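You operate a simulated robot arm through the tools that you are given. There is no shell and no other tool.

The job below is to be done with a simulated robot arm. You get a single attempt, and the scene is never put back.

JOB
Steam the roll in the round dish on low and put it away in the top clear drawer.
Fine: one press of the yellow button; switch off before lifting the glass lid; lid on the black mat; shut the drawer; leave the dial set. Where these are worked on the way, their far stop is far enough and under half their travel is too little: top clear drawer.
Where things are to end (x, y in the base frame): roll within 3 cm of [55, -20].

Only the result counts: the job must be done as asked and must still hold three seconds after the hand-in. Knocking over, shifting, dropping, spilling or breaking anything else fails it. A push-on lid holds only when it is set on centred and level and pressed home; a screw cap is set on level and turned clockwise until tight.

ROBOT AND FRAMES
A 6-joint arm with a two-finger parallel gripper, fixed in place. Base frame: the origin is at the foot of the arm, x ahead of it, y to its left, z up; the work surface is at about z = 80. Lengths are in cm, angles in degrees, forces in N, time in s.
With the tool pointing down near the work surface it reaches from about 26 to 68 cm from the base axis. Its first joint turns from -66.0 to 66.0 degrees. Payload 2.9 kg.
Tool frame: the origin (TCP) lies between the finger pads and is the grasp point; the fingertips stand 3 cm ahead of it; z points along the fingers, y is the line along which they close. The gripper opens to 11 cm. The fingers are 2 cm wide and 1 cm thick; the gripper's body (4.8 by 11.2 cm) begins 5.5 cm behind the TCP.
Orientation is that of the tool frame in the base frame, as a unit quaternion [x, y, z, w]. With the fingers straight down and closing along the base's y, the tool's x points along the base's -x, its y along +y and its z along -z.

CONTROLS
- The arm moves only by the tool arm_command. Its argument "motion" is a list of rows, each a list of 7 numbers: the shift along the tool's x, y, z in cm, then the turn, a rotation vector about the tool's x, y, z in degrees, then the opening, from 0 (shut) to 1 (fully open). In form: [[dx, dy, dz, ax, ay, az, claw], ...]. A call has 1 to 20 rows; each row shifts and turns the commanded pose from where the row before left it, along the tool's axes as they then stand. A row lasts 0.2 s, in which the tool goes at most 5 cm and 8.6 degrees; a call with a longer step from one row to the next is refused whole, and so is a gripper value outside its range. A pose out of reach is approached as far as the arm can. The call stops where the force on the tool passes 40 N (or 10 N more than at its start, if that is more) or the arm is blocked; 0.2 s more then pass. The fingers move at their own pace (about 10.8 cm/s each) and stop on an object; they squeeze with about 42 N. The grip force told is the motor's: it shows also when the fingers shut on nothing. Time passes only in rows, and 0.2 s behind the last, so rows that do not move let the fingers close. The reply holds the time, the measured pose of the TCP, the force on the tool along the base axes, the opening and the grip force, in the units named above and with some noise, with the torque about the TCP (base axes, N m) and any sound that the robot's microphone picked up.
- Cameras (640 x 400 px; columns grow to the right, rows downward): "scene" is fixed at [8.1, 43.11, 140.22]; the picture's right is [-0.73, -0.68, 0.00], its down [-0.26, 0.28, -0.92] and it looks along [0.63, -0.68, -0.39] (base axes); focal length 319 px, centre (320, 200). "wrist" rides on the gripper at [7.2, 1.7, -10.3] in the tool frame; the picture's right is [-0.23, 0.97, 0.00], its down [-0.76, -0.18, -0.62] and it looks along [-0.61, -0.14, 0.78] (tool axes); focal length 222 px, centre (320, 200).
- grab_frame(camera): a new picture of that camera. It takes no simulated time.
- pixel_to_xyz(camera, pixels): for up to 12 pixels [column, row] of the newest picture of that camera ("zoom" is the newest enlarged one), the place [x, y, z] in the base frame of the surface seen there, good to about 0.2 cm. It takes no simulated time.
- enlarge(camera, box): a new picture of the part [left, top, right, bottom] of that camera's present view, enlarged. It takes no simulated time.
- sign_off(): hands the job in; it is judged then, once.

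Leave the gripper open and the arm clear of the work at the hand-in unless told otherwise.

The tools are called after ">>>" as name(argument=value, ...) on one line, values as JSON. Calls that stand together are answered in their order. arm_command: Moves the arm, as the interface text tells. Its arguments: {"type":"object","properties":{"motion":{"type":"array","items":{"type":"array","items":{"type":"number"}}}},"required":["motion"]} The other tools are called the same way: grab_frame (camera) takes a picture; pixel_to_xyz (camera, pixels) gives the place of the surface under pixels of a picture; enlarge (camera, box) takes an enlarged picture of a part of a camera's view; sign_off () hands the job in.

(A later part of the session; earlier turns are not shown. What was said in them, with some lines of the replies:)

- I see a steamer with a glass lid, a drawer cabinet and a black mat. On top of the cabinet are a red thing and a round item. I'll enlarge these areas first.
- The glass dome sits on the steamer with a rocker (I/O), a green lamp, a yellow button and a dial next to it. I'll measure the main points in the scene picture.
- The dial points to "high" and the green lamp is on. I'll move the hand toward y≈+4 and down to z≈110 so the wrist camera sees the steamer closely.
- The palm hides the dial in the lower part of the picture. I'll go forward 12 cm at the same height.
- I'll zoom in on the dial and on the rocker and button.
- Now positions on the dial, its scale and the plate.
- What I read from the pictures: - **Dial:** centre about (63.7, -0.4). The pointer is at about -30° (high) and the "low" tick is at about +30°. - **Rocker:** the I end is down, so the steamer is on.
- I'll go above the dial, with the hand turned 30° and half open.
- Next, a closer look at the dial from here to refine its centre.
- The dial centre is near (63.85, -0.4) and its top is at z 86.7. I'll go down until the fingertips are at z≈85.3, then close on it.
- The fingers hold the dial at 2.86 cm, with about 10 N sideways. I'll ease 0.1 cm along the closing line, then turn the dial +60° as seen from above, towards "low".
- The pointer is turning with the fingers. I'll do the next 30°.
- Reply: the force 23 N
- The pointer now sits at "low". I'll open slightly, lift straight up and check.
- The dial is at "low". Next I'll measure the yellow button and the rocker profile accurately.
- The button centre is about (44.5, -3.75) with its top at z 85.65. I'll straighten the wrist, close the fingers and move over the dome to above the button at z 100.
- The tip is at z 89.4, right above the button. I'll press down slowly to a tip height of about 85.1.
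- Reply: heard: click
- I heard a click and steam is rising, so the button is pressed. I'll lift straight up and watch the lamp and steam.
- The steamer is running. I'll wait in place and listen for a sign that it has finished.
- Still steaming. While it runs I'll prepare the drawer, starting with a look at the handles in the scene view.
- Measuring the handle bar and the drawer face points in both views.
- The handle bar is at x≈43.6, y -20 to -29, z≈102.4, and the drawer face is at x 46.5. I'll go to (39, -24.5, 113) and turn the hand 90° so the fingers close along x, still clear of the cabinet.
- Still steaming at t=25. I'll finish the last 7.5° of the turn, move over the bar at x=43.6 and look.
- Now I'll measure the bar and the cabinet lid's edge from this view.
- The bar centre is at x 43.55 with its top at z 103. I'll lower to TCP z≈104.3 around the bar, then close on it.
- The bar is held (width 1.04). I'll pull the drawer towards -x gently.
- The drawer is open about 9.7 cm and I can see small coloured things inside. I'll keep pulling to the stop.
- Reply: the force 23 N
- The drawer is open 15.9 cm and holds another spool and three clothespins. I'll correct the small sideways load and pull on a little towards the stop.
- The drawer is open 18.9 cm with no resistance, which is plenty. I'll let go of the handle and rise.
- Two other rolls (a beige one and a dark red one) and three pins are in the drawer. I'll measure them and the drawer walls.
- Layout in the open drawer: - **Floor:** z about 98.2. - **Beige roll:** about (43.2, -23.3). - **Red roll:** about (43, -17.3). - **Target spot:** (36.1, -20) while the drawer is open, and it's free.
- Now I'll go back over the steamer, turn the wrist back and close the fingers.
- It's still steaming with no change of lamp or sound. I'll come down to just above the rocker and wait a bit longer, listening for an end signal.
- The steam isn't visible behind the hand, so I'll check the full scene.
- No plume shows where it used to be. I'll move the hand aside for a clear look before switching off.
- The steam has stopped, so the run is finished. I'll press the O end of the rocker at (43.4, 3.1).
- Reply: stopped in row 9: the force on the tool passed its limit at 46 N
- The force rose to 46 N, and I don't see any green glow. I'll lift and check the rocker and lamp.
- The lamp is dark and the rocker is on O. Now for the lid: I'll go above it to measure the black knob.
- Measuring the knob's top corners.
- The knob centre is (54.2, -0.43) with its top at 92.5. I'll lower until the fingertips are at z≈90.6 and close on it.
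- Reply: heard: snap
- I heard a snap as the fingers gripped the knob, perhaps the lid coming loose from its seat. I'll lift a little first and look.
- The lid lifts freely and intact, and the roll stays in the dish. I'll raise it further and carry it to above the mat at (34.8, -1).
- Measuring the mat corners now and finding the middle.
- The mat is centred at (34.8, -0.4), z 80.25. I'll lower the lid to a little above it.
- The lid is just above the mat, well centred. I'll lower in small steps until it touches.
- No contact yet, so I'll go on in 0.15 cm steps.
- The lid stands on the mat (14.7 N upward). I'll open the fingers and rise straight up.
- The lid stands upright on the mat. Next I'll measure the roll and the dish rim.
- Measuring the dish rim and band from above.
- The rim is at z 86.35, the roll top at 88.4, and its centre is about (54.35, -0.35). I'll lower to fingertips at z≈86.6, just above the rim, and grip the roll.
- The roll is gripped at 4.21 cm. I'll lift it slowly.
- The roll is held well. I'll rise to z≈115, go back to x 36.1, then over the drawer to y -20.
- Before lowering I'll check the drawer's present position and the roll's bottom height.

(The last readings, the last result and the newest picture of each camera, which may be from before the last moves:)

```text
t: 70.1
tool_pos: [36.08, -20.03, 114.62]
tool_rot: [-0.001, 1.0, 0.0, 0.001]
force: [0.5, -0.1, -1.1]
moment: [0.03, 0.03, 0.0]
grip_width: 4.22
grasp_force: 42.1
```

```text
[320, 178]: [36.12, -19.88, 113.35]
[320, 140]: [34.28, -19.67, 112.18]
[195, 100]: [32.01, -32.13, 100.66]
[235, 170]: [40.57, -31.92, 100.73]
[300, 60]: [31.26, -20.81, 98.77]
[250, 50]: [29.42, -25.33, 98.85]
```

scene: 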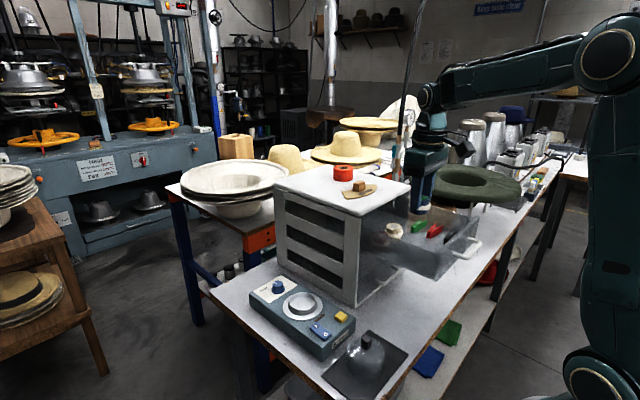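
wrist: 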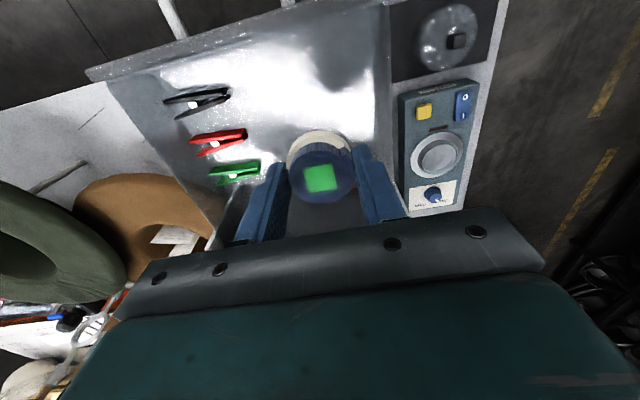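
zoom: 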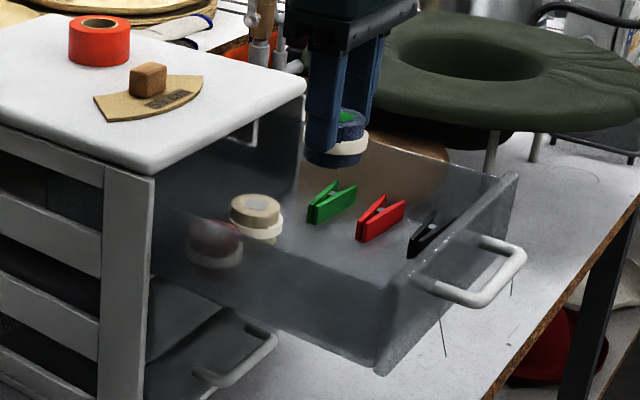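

The drawer is 18.8 cm open, so (36.2, -20) maps to (55, -20). I'll lower the roll to just above the floor.

>>> arm_command(motion=[[0, 0, 3, 0, 0, 0, 0.2], [0, 0, 3, 0, 0, 0, 0.2], [0, 0, 3, 0, 0, 0, 0.2], [0, 0, 1.4, 0, 0, 0, 0.2], [0, 0, 0.3, 0, 0, 0, 0.2], [0, 0, 0.15, 0, 0, 0, 0.2], [0, 0, 0, 0, 0, 0, 0.2]])

>>> enlarge(camera="scene", box=[350, 190, 450, 270])

```text
t: 71.7
tool_pos: [36.16, -19.79, 103.79]
tool_rot: [0.0, 1.0, 0.0, 0.002]
force: [0.6, 0.3, -0.2]
moment: [0.01, -0.01, 0.02]
grip_width: 4.21
grasp_force: 42.0
```

```text
5.00 times, centred on (400, 230) of scene
```

zoom: 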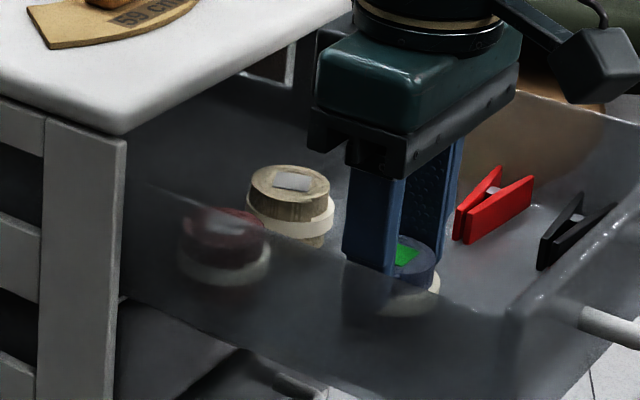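

>>> arm_command(motion=[[0, 0, 0.15, 0, 0, 0, 0.2], [0, 0, 0.15, 0, 0, 0, 0.2], [0, 0, 0.1, 0, 0, 0, 0.2], [0, 0, 0, 0, 0, 0, 0.2]])

```text
t: 72.7
tool_pos: [36.22, -19.92, 103.27]
tool_rot: [-0.001, 1.0, 0.0, 0.001]
force: [0.8, 0.7, -0.4]
moment: [0.0, 0.0, 0.0]
grip_width: 4.2
grasp_force: 42.1
```

No contact yet. A few more small steps.

>>> arm_command(motion=[[0, 0, 0.1, 0, 0, 0, 0.2], [0, 0, 0.1, 0, 0, 0, 0.2], [0, 0, 0, 0, 0, 0, 0.2]])

>>> enlarge(camera="wrist", box=[250, 60, 410, 230])

```text
t: 73.5
tool_pos: [36.29, -19.97, 103.24]
tool_rot: [-0.002, 1.0, -0.002, 0.003]
force: [0.3, 0.7, 18.5]
moment: [-0.08, 0.07, 0.03]
grip_width: 4.2
grasp_force: 42.0
```

```text
2.35 times, centred on (330, 145) of wrist
```

zoom: 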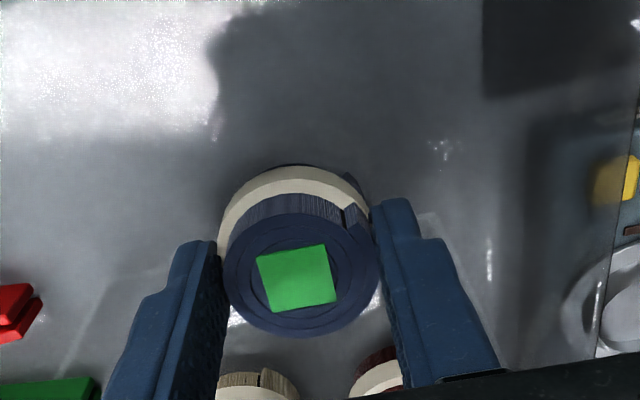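

It's in contact with the drawer floor (18.5 N). I'll open and rise straight up.

>>> arm_command(motion=[[0, 0, -0.1, 0, 0, 0, 0.5], [0, 0, 0, 0, 0, 0, 0.5], [0, 0, -1, 0, 0, 0, 0.5], [0, 0, -3, 0, 0, 0, 0.5], [0, 0, -4, 0, 0, 0, 0.5], [0, 0, -4, 0, 0, 0, 0.5], [0, 0, 0, 0, 0, 0, 0.5]])

>>> grab_frame(camera="wrist")

>>> enlarge(camera="scene", box=[350, 180, 480, 280])

>>> pixel_to_xyz(camera="zoom", pixels=[[300, 225], [290, 250], [500, 280], [460, 310], [190, 185]])

```text
t: 75.1
tool_pos: [36.06, -19.95, 115.41]
tool_rot: [-0.001, 1.0, 0.0, 0.002]
force: [0.6, 0.4, -0.2]
moment: [-0.01, -0.02, 0.0]
grip_width: 5.5
grasp_force: 0.1
```

```text
taken
```

wrist: 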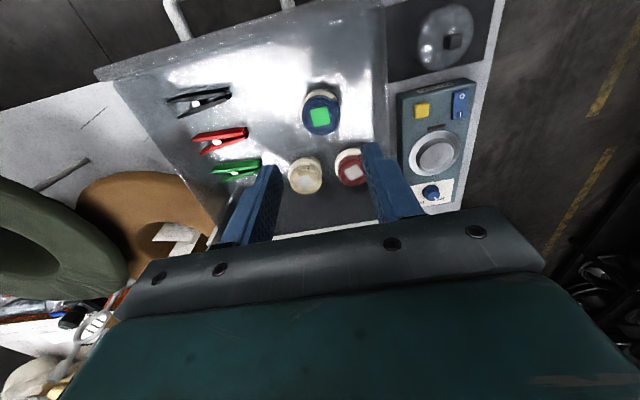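

```text
4.00 times, centred on (415, 230) of scene
```

zoom: 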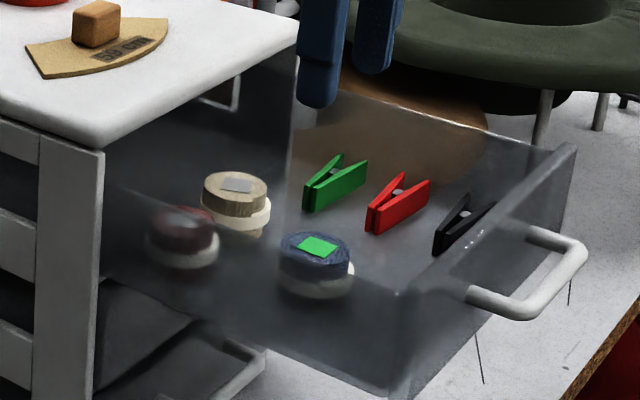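

```text
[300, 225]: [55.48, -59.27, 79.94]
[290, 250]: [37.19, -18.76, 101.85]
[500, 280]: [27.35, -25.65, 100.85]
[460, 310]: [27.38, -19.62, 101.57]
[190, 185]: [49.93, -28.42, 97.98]
```

The roll stands in the drawer at about the right place. To shut the drawer I'll turn the hand 90° and go above the handle at x≈24.6.

>>> arm_command(motion=[[0, 0, 0, 0, 0, 7.5, 0.25], [0, 0, 0, 0, 0, 7.5, 0.25], [0, 0, 0, 0, 0, 7.5, 0.25], [0, 0, 0, 0, 0, 7.5, 0.25], [0, 0, 0, 0, 0, 7.5, 0.25], [0, 0, 0, 0, 0, 7.5, 0.25], [0, 0, 0, 0, 0, 7.5, 0.25], [0, 0, 0, 0, 0, 7.5, 0.25], [0, 0, 0, 0, 0, 7.5, 0.25], [0, 0, 0, 0, 0, 7.5, 0.25], [0, 0, 0, 0, 0, 7.5, 0.25], [0, 0, 0, 0, 0, 7.5, 0.25], [-1.5, -3.8, 0, 0, 0, 0, 0.25], [-1.5, -3.8, 0, 0, 0, 0, 0.25], [-1.5, -3.8, 0, 0, 0, 0, 0.25], [0, 0, 2, 0, 0, 0, 0.25], [0, 0, 0, 0, 0, 0, 0.25]])

>>> grab_frame(camera="wrist")

>>> enlarge(camera="scene", box=[350, 170, 500, 290])

```text
t: 78.7
tool_pos: [24.68, -24.43, 113.22]
tool_rot: [0.706, 0.708, 0.001, 0.001]
force: [-0.5, 0.4, 0.7]
moment: [-0.01, -0.02, -0.02]
grip_width: 2.77
grasp_force: 0.1
```

```text
taken
```

wrist: 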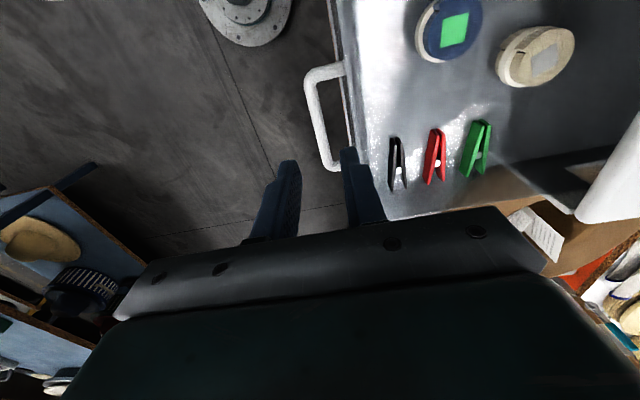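

```text
3.33 times, centred on (425, 230) of scene
```

zoom: 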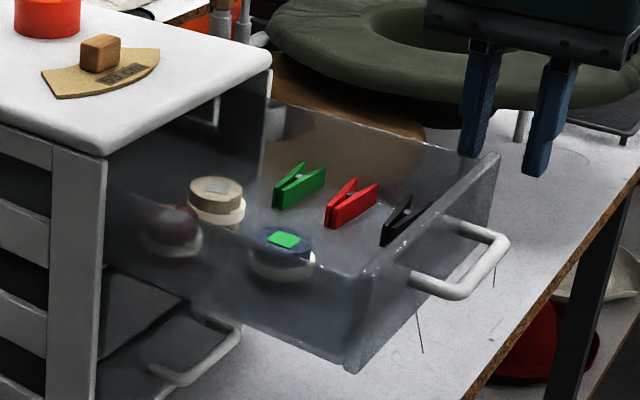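

Checking the bar's place from this view and the roll's centre.

>>> pixel_to_xyz(camera="wrist", pixels=[[311, 100], [317, 130], [325, 160], [453, 30], [425, 30], [482, 30], [453, 5], [453, 60], [345, 90]])

```text
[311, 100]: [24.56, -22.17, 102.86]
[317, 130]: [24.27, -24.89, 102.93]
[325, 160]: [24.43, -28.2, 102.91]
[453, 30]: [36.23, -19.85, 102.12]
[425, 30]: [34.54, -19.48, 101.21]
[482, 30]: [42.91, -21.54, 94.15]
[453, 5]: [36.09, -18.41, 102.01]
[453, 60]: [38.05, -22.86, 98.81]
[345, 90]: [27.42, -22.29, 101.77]
```

The bar is at x≈24.55 and the roll at (36.2, -20). I'll lower and grip the bar.

>>> arm_command(motion=[[0, -0.1, 2.5, 0, 0, 0, 0.25], [0, 0, 2.5, 0, 0, 0, 0.25], [0, 0, 2.4, 0, 0, 0, 0.25], [0, 0, 1.5, 0, 0, 0, 0.25], [0, 0, 0, 0, 0, 0, 0.25], [0, 0, 0, 0, 0, 0, 0], [0, 0, 0, 0, 0, 0, 0], [0, 0, 0, 0, 0, 0, 0]])

```text
t: 80.5
tool_pos: [24.58, -24.52, 104.17]
tool_rot: [0.707, 0.707, 0.001, 0.001]
force: [0.1, -0.3, -7.9]
moment: [-0.39, -0.03, 0.44]
grip_width: 1.01
grasp_force: 44.8
```

The handle is gripped. I'll push the drawer in smoothly, first half.

>>> arm_command(motion=[[0, 0.3, 0, 0, 0, 0, 0], [0, 0.6, 0, 0, 0, 0, 0], [0, 0.8, 0, 0, 0, 0, 0], [0, 0.8, 0, 0, 0, 0, 0], [0, 0.8, 0, 0, 0, 0, 0], [0, 0.8, 0, 0, 0, 0, 0], [0, 0.8, 0, 0, 0, 0, 0], [0, 0.8, 0, 0, 0, 0, 0], [0, 0.8, 0, 0, 0, 0, 0], [0, 0.8, 0, 0, 0, 0, 0], [0, 0.8, 0, 0, 0, 0, 0], [0, 0.6, 0, 0, 0, 0, 0], [0, 0.3, 0, 0, 0, 0, 0]])

>>> enlarge(camera="scene", box=[330, 160, 470, 280])

```text
t: 83.3
tool_pos: [33.64, -24.6, 104.45]
tool_rot: [0.707, 0.707, 0.001, 0.001]
force: [-0.5, -0.4, -9.1]
moment: [0.26, 0.03, 0.48]
grip_width: 1.05
grasp_force: 44.8
```

```text
3.33 times, centred on (400, 220) of scene
```

zoom: 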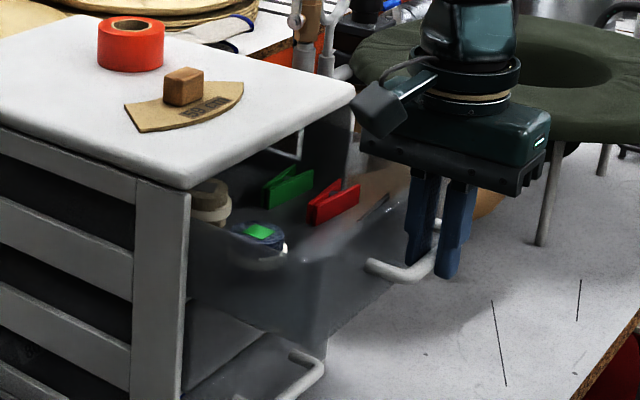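

Everything inside still stands. I'll push the second half towards x≈43.5, slowing at the end.

>>> arm_command(motion=[[0, 0.3, 0, 0, 0, 0, 0], [0, 0.6, 0, 0, 0, 0, 0], [0, 0.8, 0, 0, 0, 0, 0], [0, 0.8, 0, 0, 0, 0, 0], [0, 0.8, 0, 0, 0, 0, 0], [0, 0.8, 0, 0, 0, 0, 0], [0, 0.8, 0, 0, 0, 0, 0], [0, 0.8, 0, 0, 0, 0, 0], [0, 0.8, 0, 0, 0, 0, 0], [0, 0.8, 0, 0, 0, 0, 0], [0, 0.8, 0, 0, 0, 0, 0], [0, 0.6, 0, 0, 0, 0, 0], [0, 0.4, 0, 0, 0, 0, 0], [0, 0.3, 0, 0, 0, 0, 0], [0, 0.2, 0, 0, 0, 0, 0], [0, 0.2, 0, 0, 0, 0, 0]])

>>> enlarge(camera="scene", box=[330, 150, 470, 270])

```text
t: 86.7
tool_pos: [43.47, -24.42, 104.3]
tool_rot: [0.707, 0.708, 0.001, 0.001]
force: [-0.9, 4.7, -9.5]
moment: [0.39, 0.04, 0.51]
grip_width: 1.03
grasp_force: 45.1
```

```text
3.33 times, centred on (400, 210) of scene
```

zoom: 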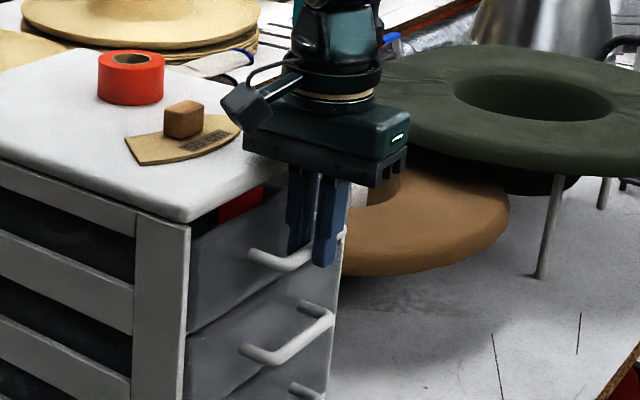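

It's nearly at the closed position (43.47 against 43.44 at the start). I'll nudge in small steps to feel the stop.

>>> arm_command(motion=[[0, 0.08, 0, 0, 0, 0, 0], [0, 0.08, 0, 0, 0, 0, 0], [0, 0, 0, 0, 0, 0, 0]])

```text
t: 87.5
tool_pos: [43.72, -24.42, 104.24]
tool_rot: [0.706, 0.708, 0.001, 0.0]
force: [-2.2, 6.4, -10.2]
moment: [-0.04, 0.07, 0.48]
grip_width: 1.02
grasp_force: 44.5
```

>>> arm_command(motion=[[0, 0.1, 0, 0, 0, 0, 0], [0, 0, 0, 0, 0, 0, 0]])

```text
t: 88.1
tool_pos: [43.59, -24.45, 104.4]
tool_rot: [0.707, 0.707, 0.0, 0.0]
force: [-12.3, 6.5, -7.5]
moment: [-0.21, 0.21, 0.46]
grip_width: 1.02
grasp_force: 45.3
```

The stop is felt (-12 N), so the drawer is shut. I'll open the fingers slightly and rise straight up.

>>> arm_command(motion=[[0, -0.05, 0, 0, 0, 0, 0.22], [0, 0, 0, 0, 0, 0, 0.22], [0, 0, -1, 0, 0, 0, 0.22], [0, 0, -2, 0, 0, 0, 0.22], [0, 0, -3, 0, 0, 0, 0.22], [0, 0, -4, 0, 0, 0, 0.25], [0, -3, -3, 0, 0, 0, 0.5], [0, -4, -1, 0, 0, 0, 0.8], [0, -4, 0, 0, 0, 0, 1], [0, 0, 0, 0, 0, 0, 1]])

>>> grab_frame(camera="scene")

>>> enlarge(camera="scene", box=[310, 150, 450, 270])

>>> enlarge(camera="scene", box=[240, 260, 420, 400])

```text
t: 90.3
tool_pos: [32.5, -24.53, 118.22]
tool_rot: [0.706, 0.708, 0.002, 0.002]
force: [0.0, -0.2, 1.2]
moment: [-0.02, 0.01, 0.0]
grip_width: 10.99
grasp_force: 0.0
```

```text
taken
```

scene: 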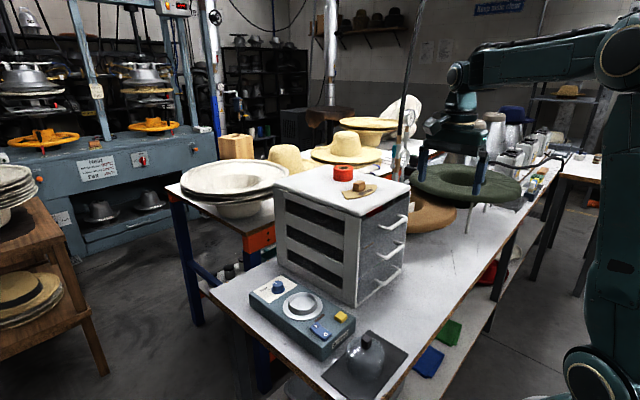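

```text
3.33 times, centred on (380, 210) of scene
```

zoom: 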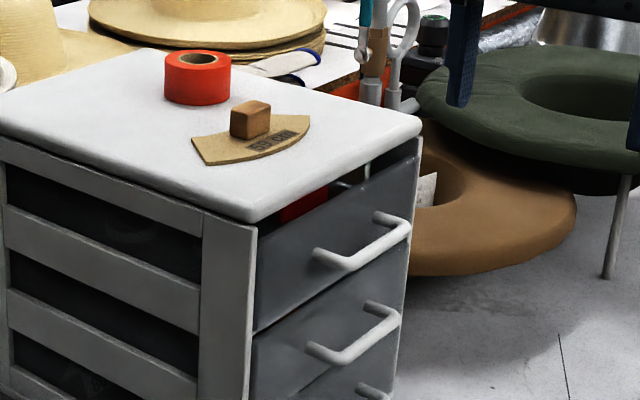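

```text
2.86 times, centred on (330, 330) of scene
```

zoom: 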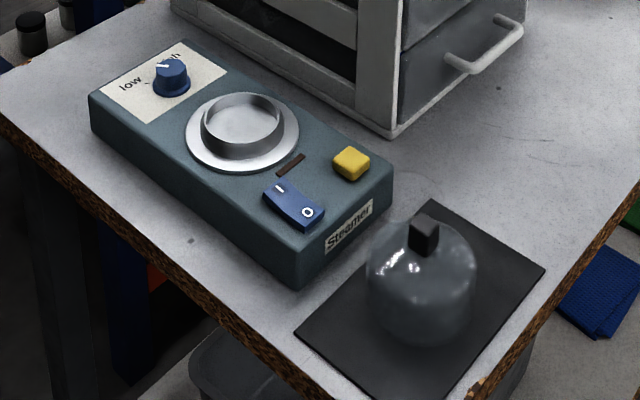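

All looks right. As a last check I'll measure the handle and cabinet positions against the start values, and take a wrist view into the drawer gap.

>>> pixel_to_xyz(camera="scene", pixels=[[405, 217], [380, 230], [361, 214], [409, 186], [358, 306], [343, 173], [358, 187], [365, 336]])

>>> grab_frame(camera="wrist")

```text
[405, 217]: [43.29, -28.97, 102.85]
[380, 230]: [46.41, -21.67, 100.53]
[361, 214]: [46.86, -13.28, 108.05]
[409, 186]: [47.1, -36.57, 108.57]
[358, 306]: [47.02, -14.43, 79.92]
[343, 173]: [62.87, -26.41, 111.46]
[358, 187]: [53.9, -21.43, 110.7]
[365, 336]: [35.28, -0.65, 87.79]
```

```text
taken
```

wrist: 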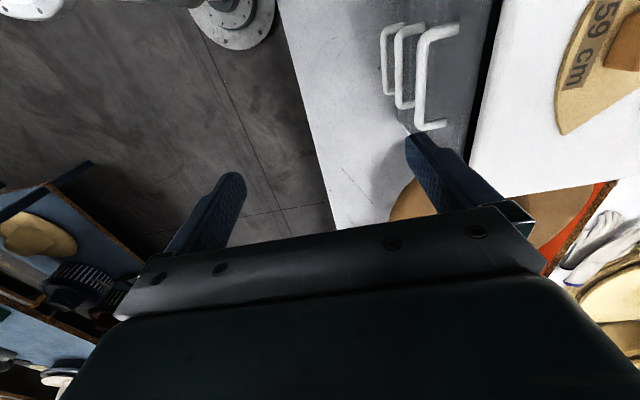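

Everything matches:
- The drawer face and handle are back at their starting place, and the cabinet and the things on it haven't moved.
- The lid stands on the mat, the switch is off and the dial is on "low".
- The hand is open and clear of the work.

I'll hand the job in.

>>> sign_off()

```text
The job is handed in.
```

The roll has been steamed on low and is in the top clear drawer, which is shut; I've handed the job in. I don't have the verdict.

- **Steaming:** I set the dial to low, pressed the yellow button once, and waited until the steam stopped. The dial is still on low.
- **Switch-off and lid:** I pressed the rocker to O and saw the lamp go dark before lifting the lid. There was a snap when I gripped the lid knob, but the lid came away intact. It now stands on the black mat.
- **Roll:** I set it down at about (36.2, -20) with the drawer 18.8 cm open. That puts it at about (55, -20) with the drawer shut. I couldn't see it after closing, but it was still upright halfway in.
- **Drawer:** I pushed it home until I felt the stop. Its face and handle measure the same as at the start, and the cabinet and the things on top haven't moved.

The gripper is open and the arm is clear of the work.
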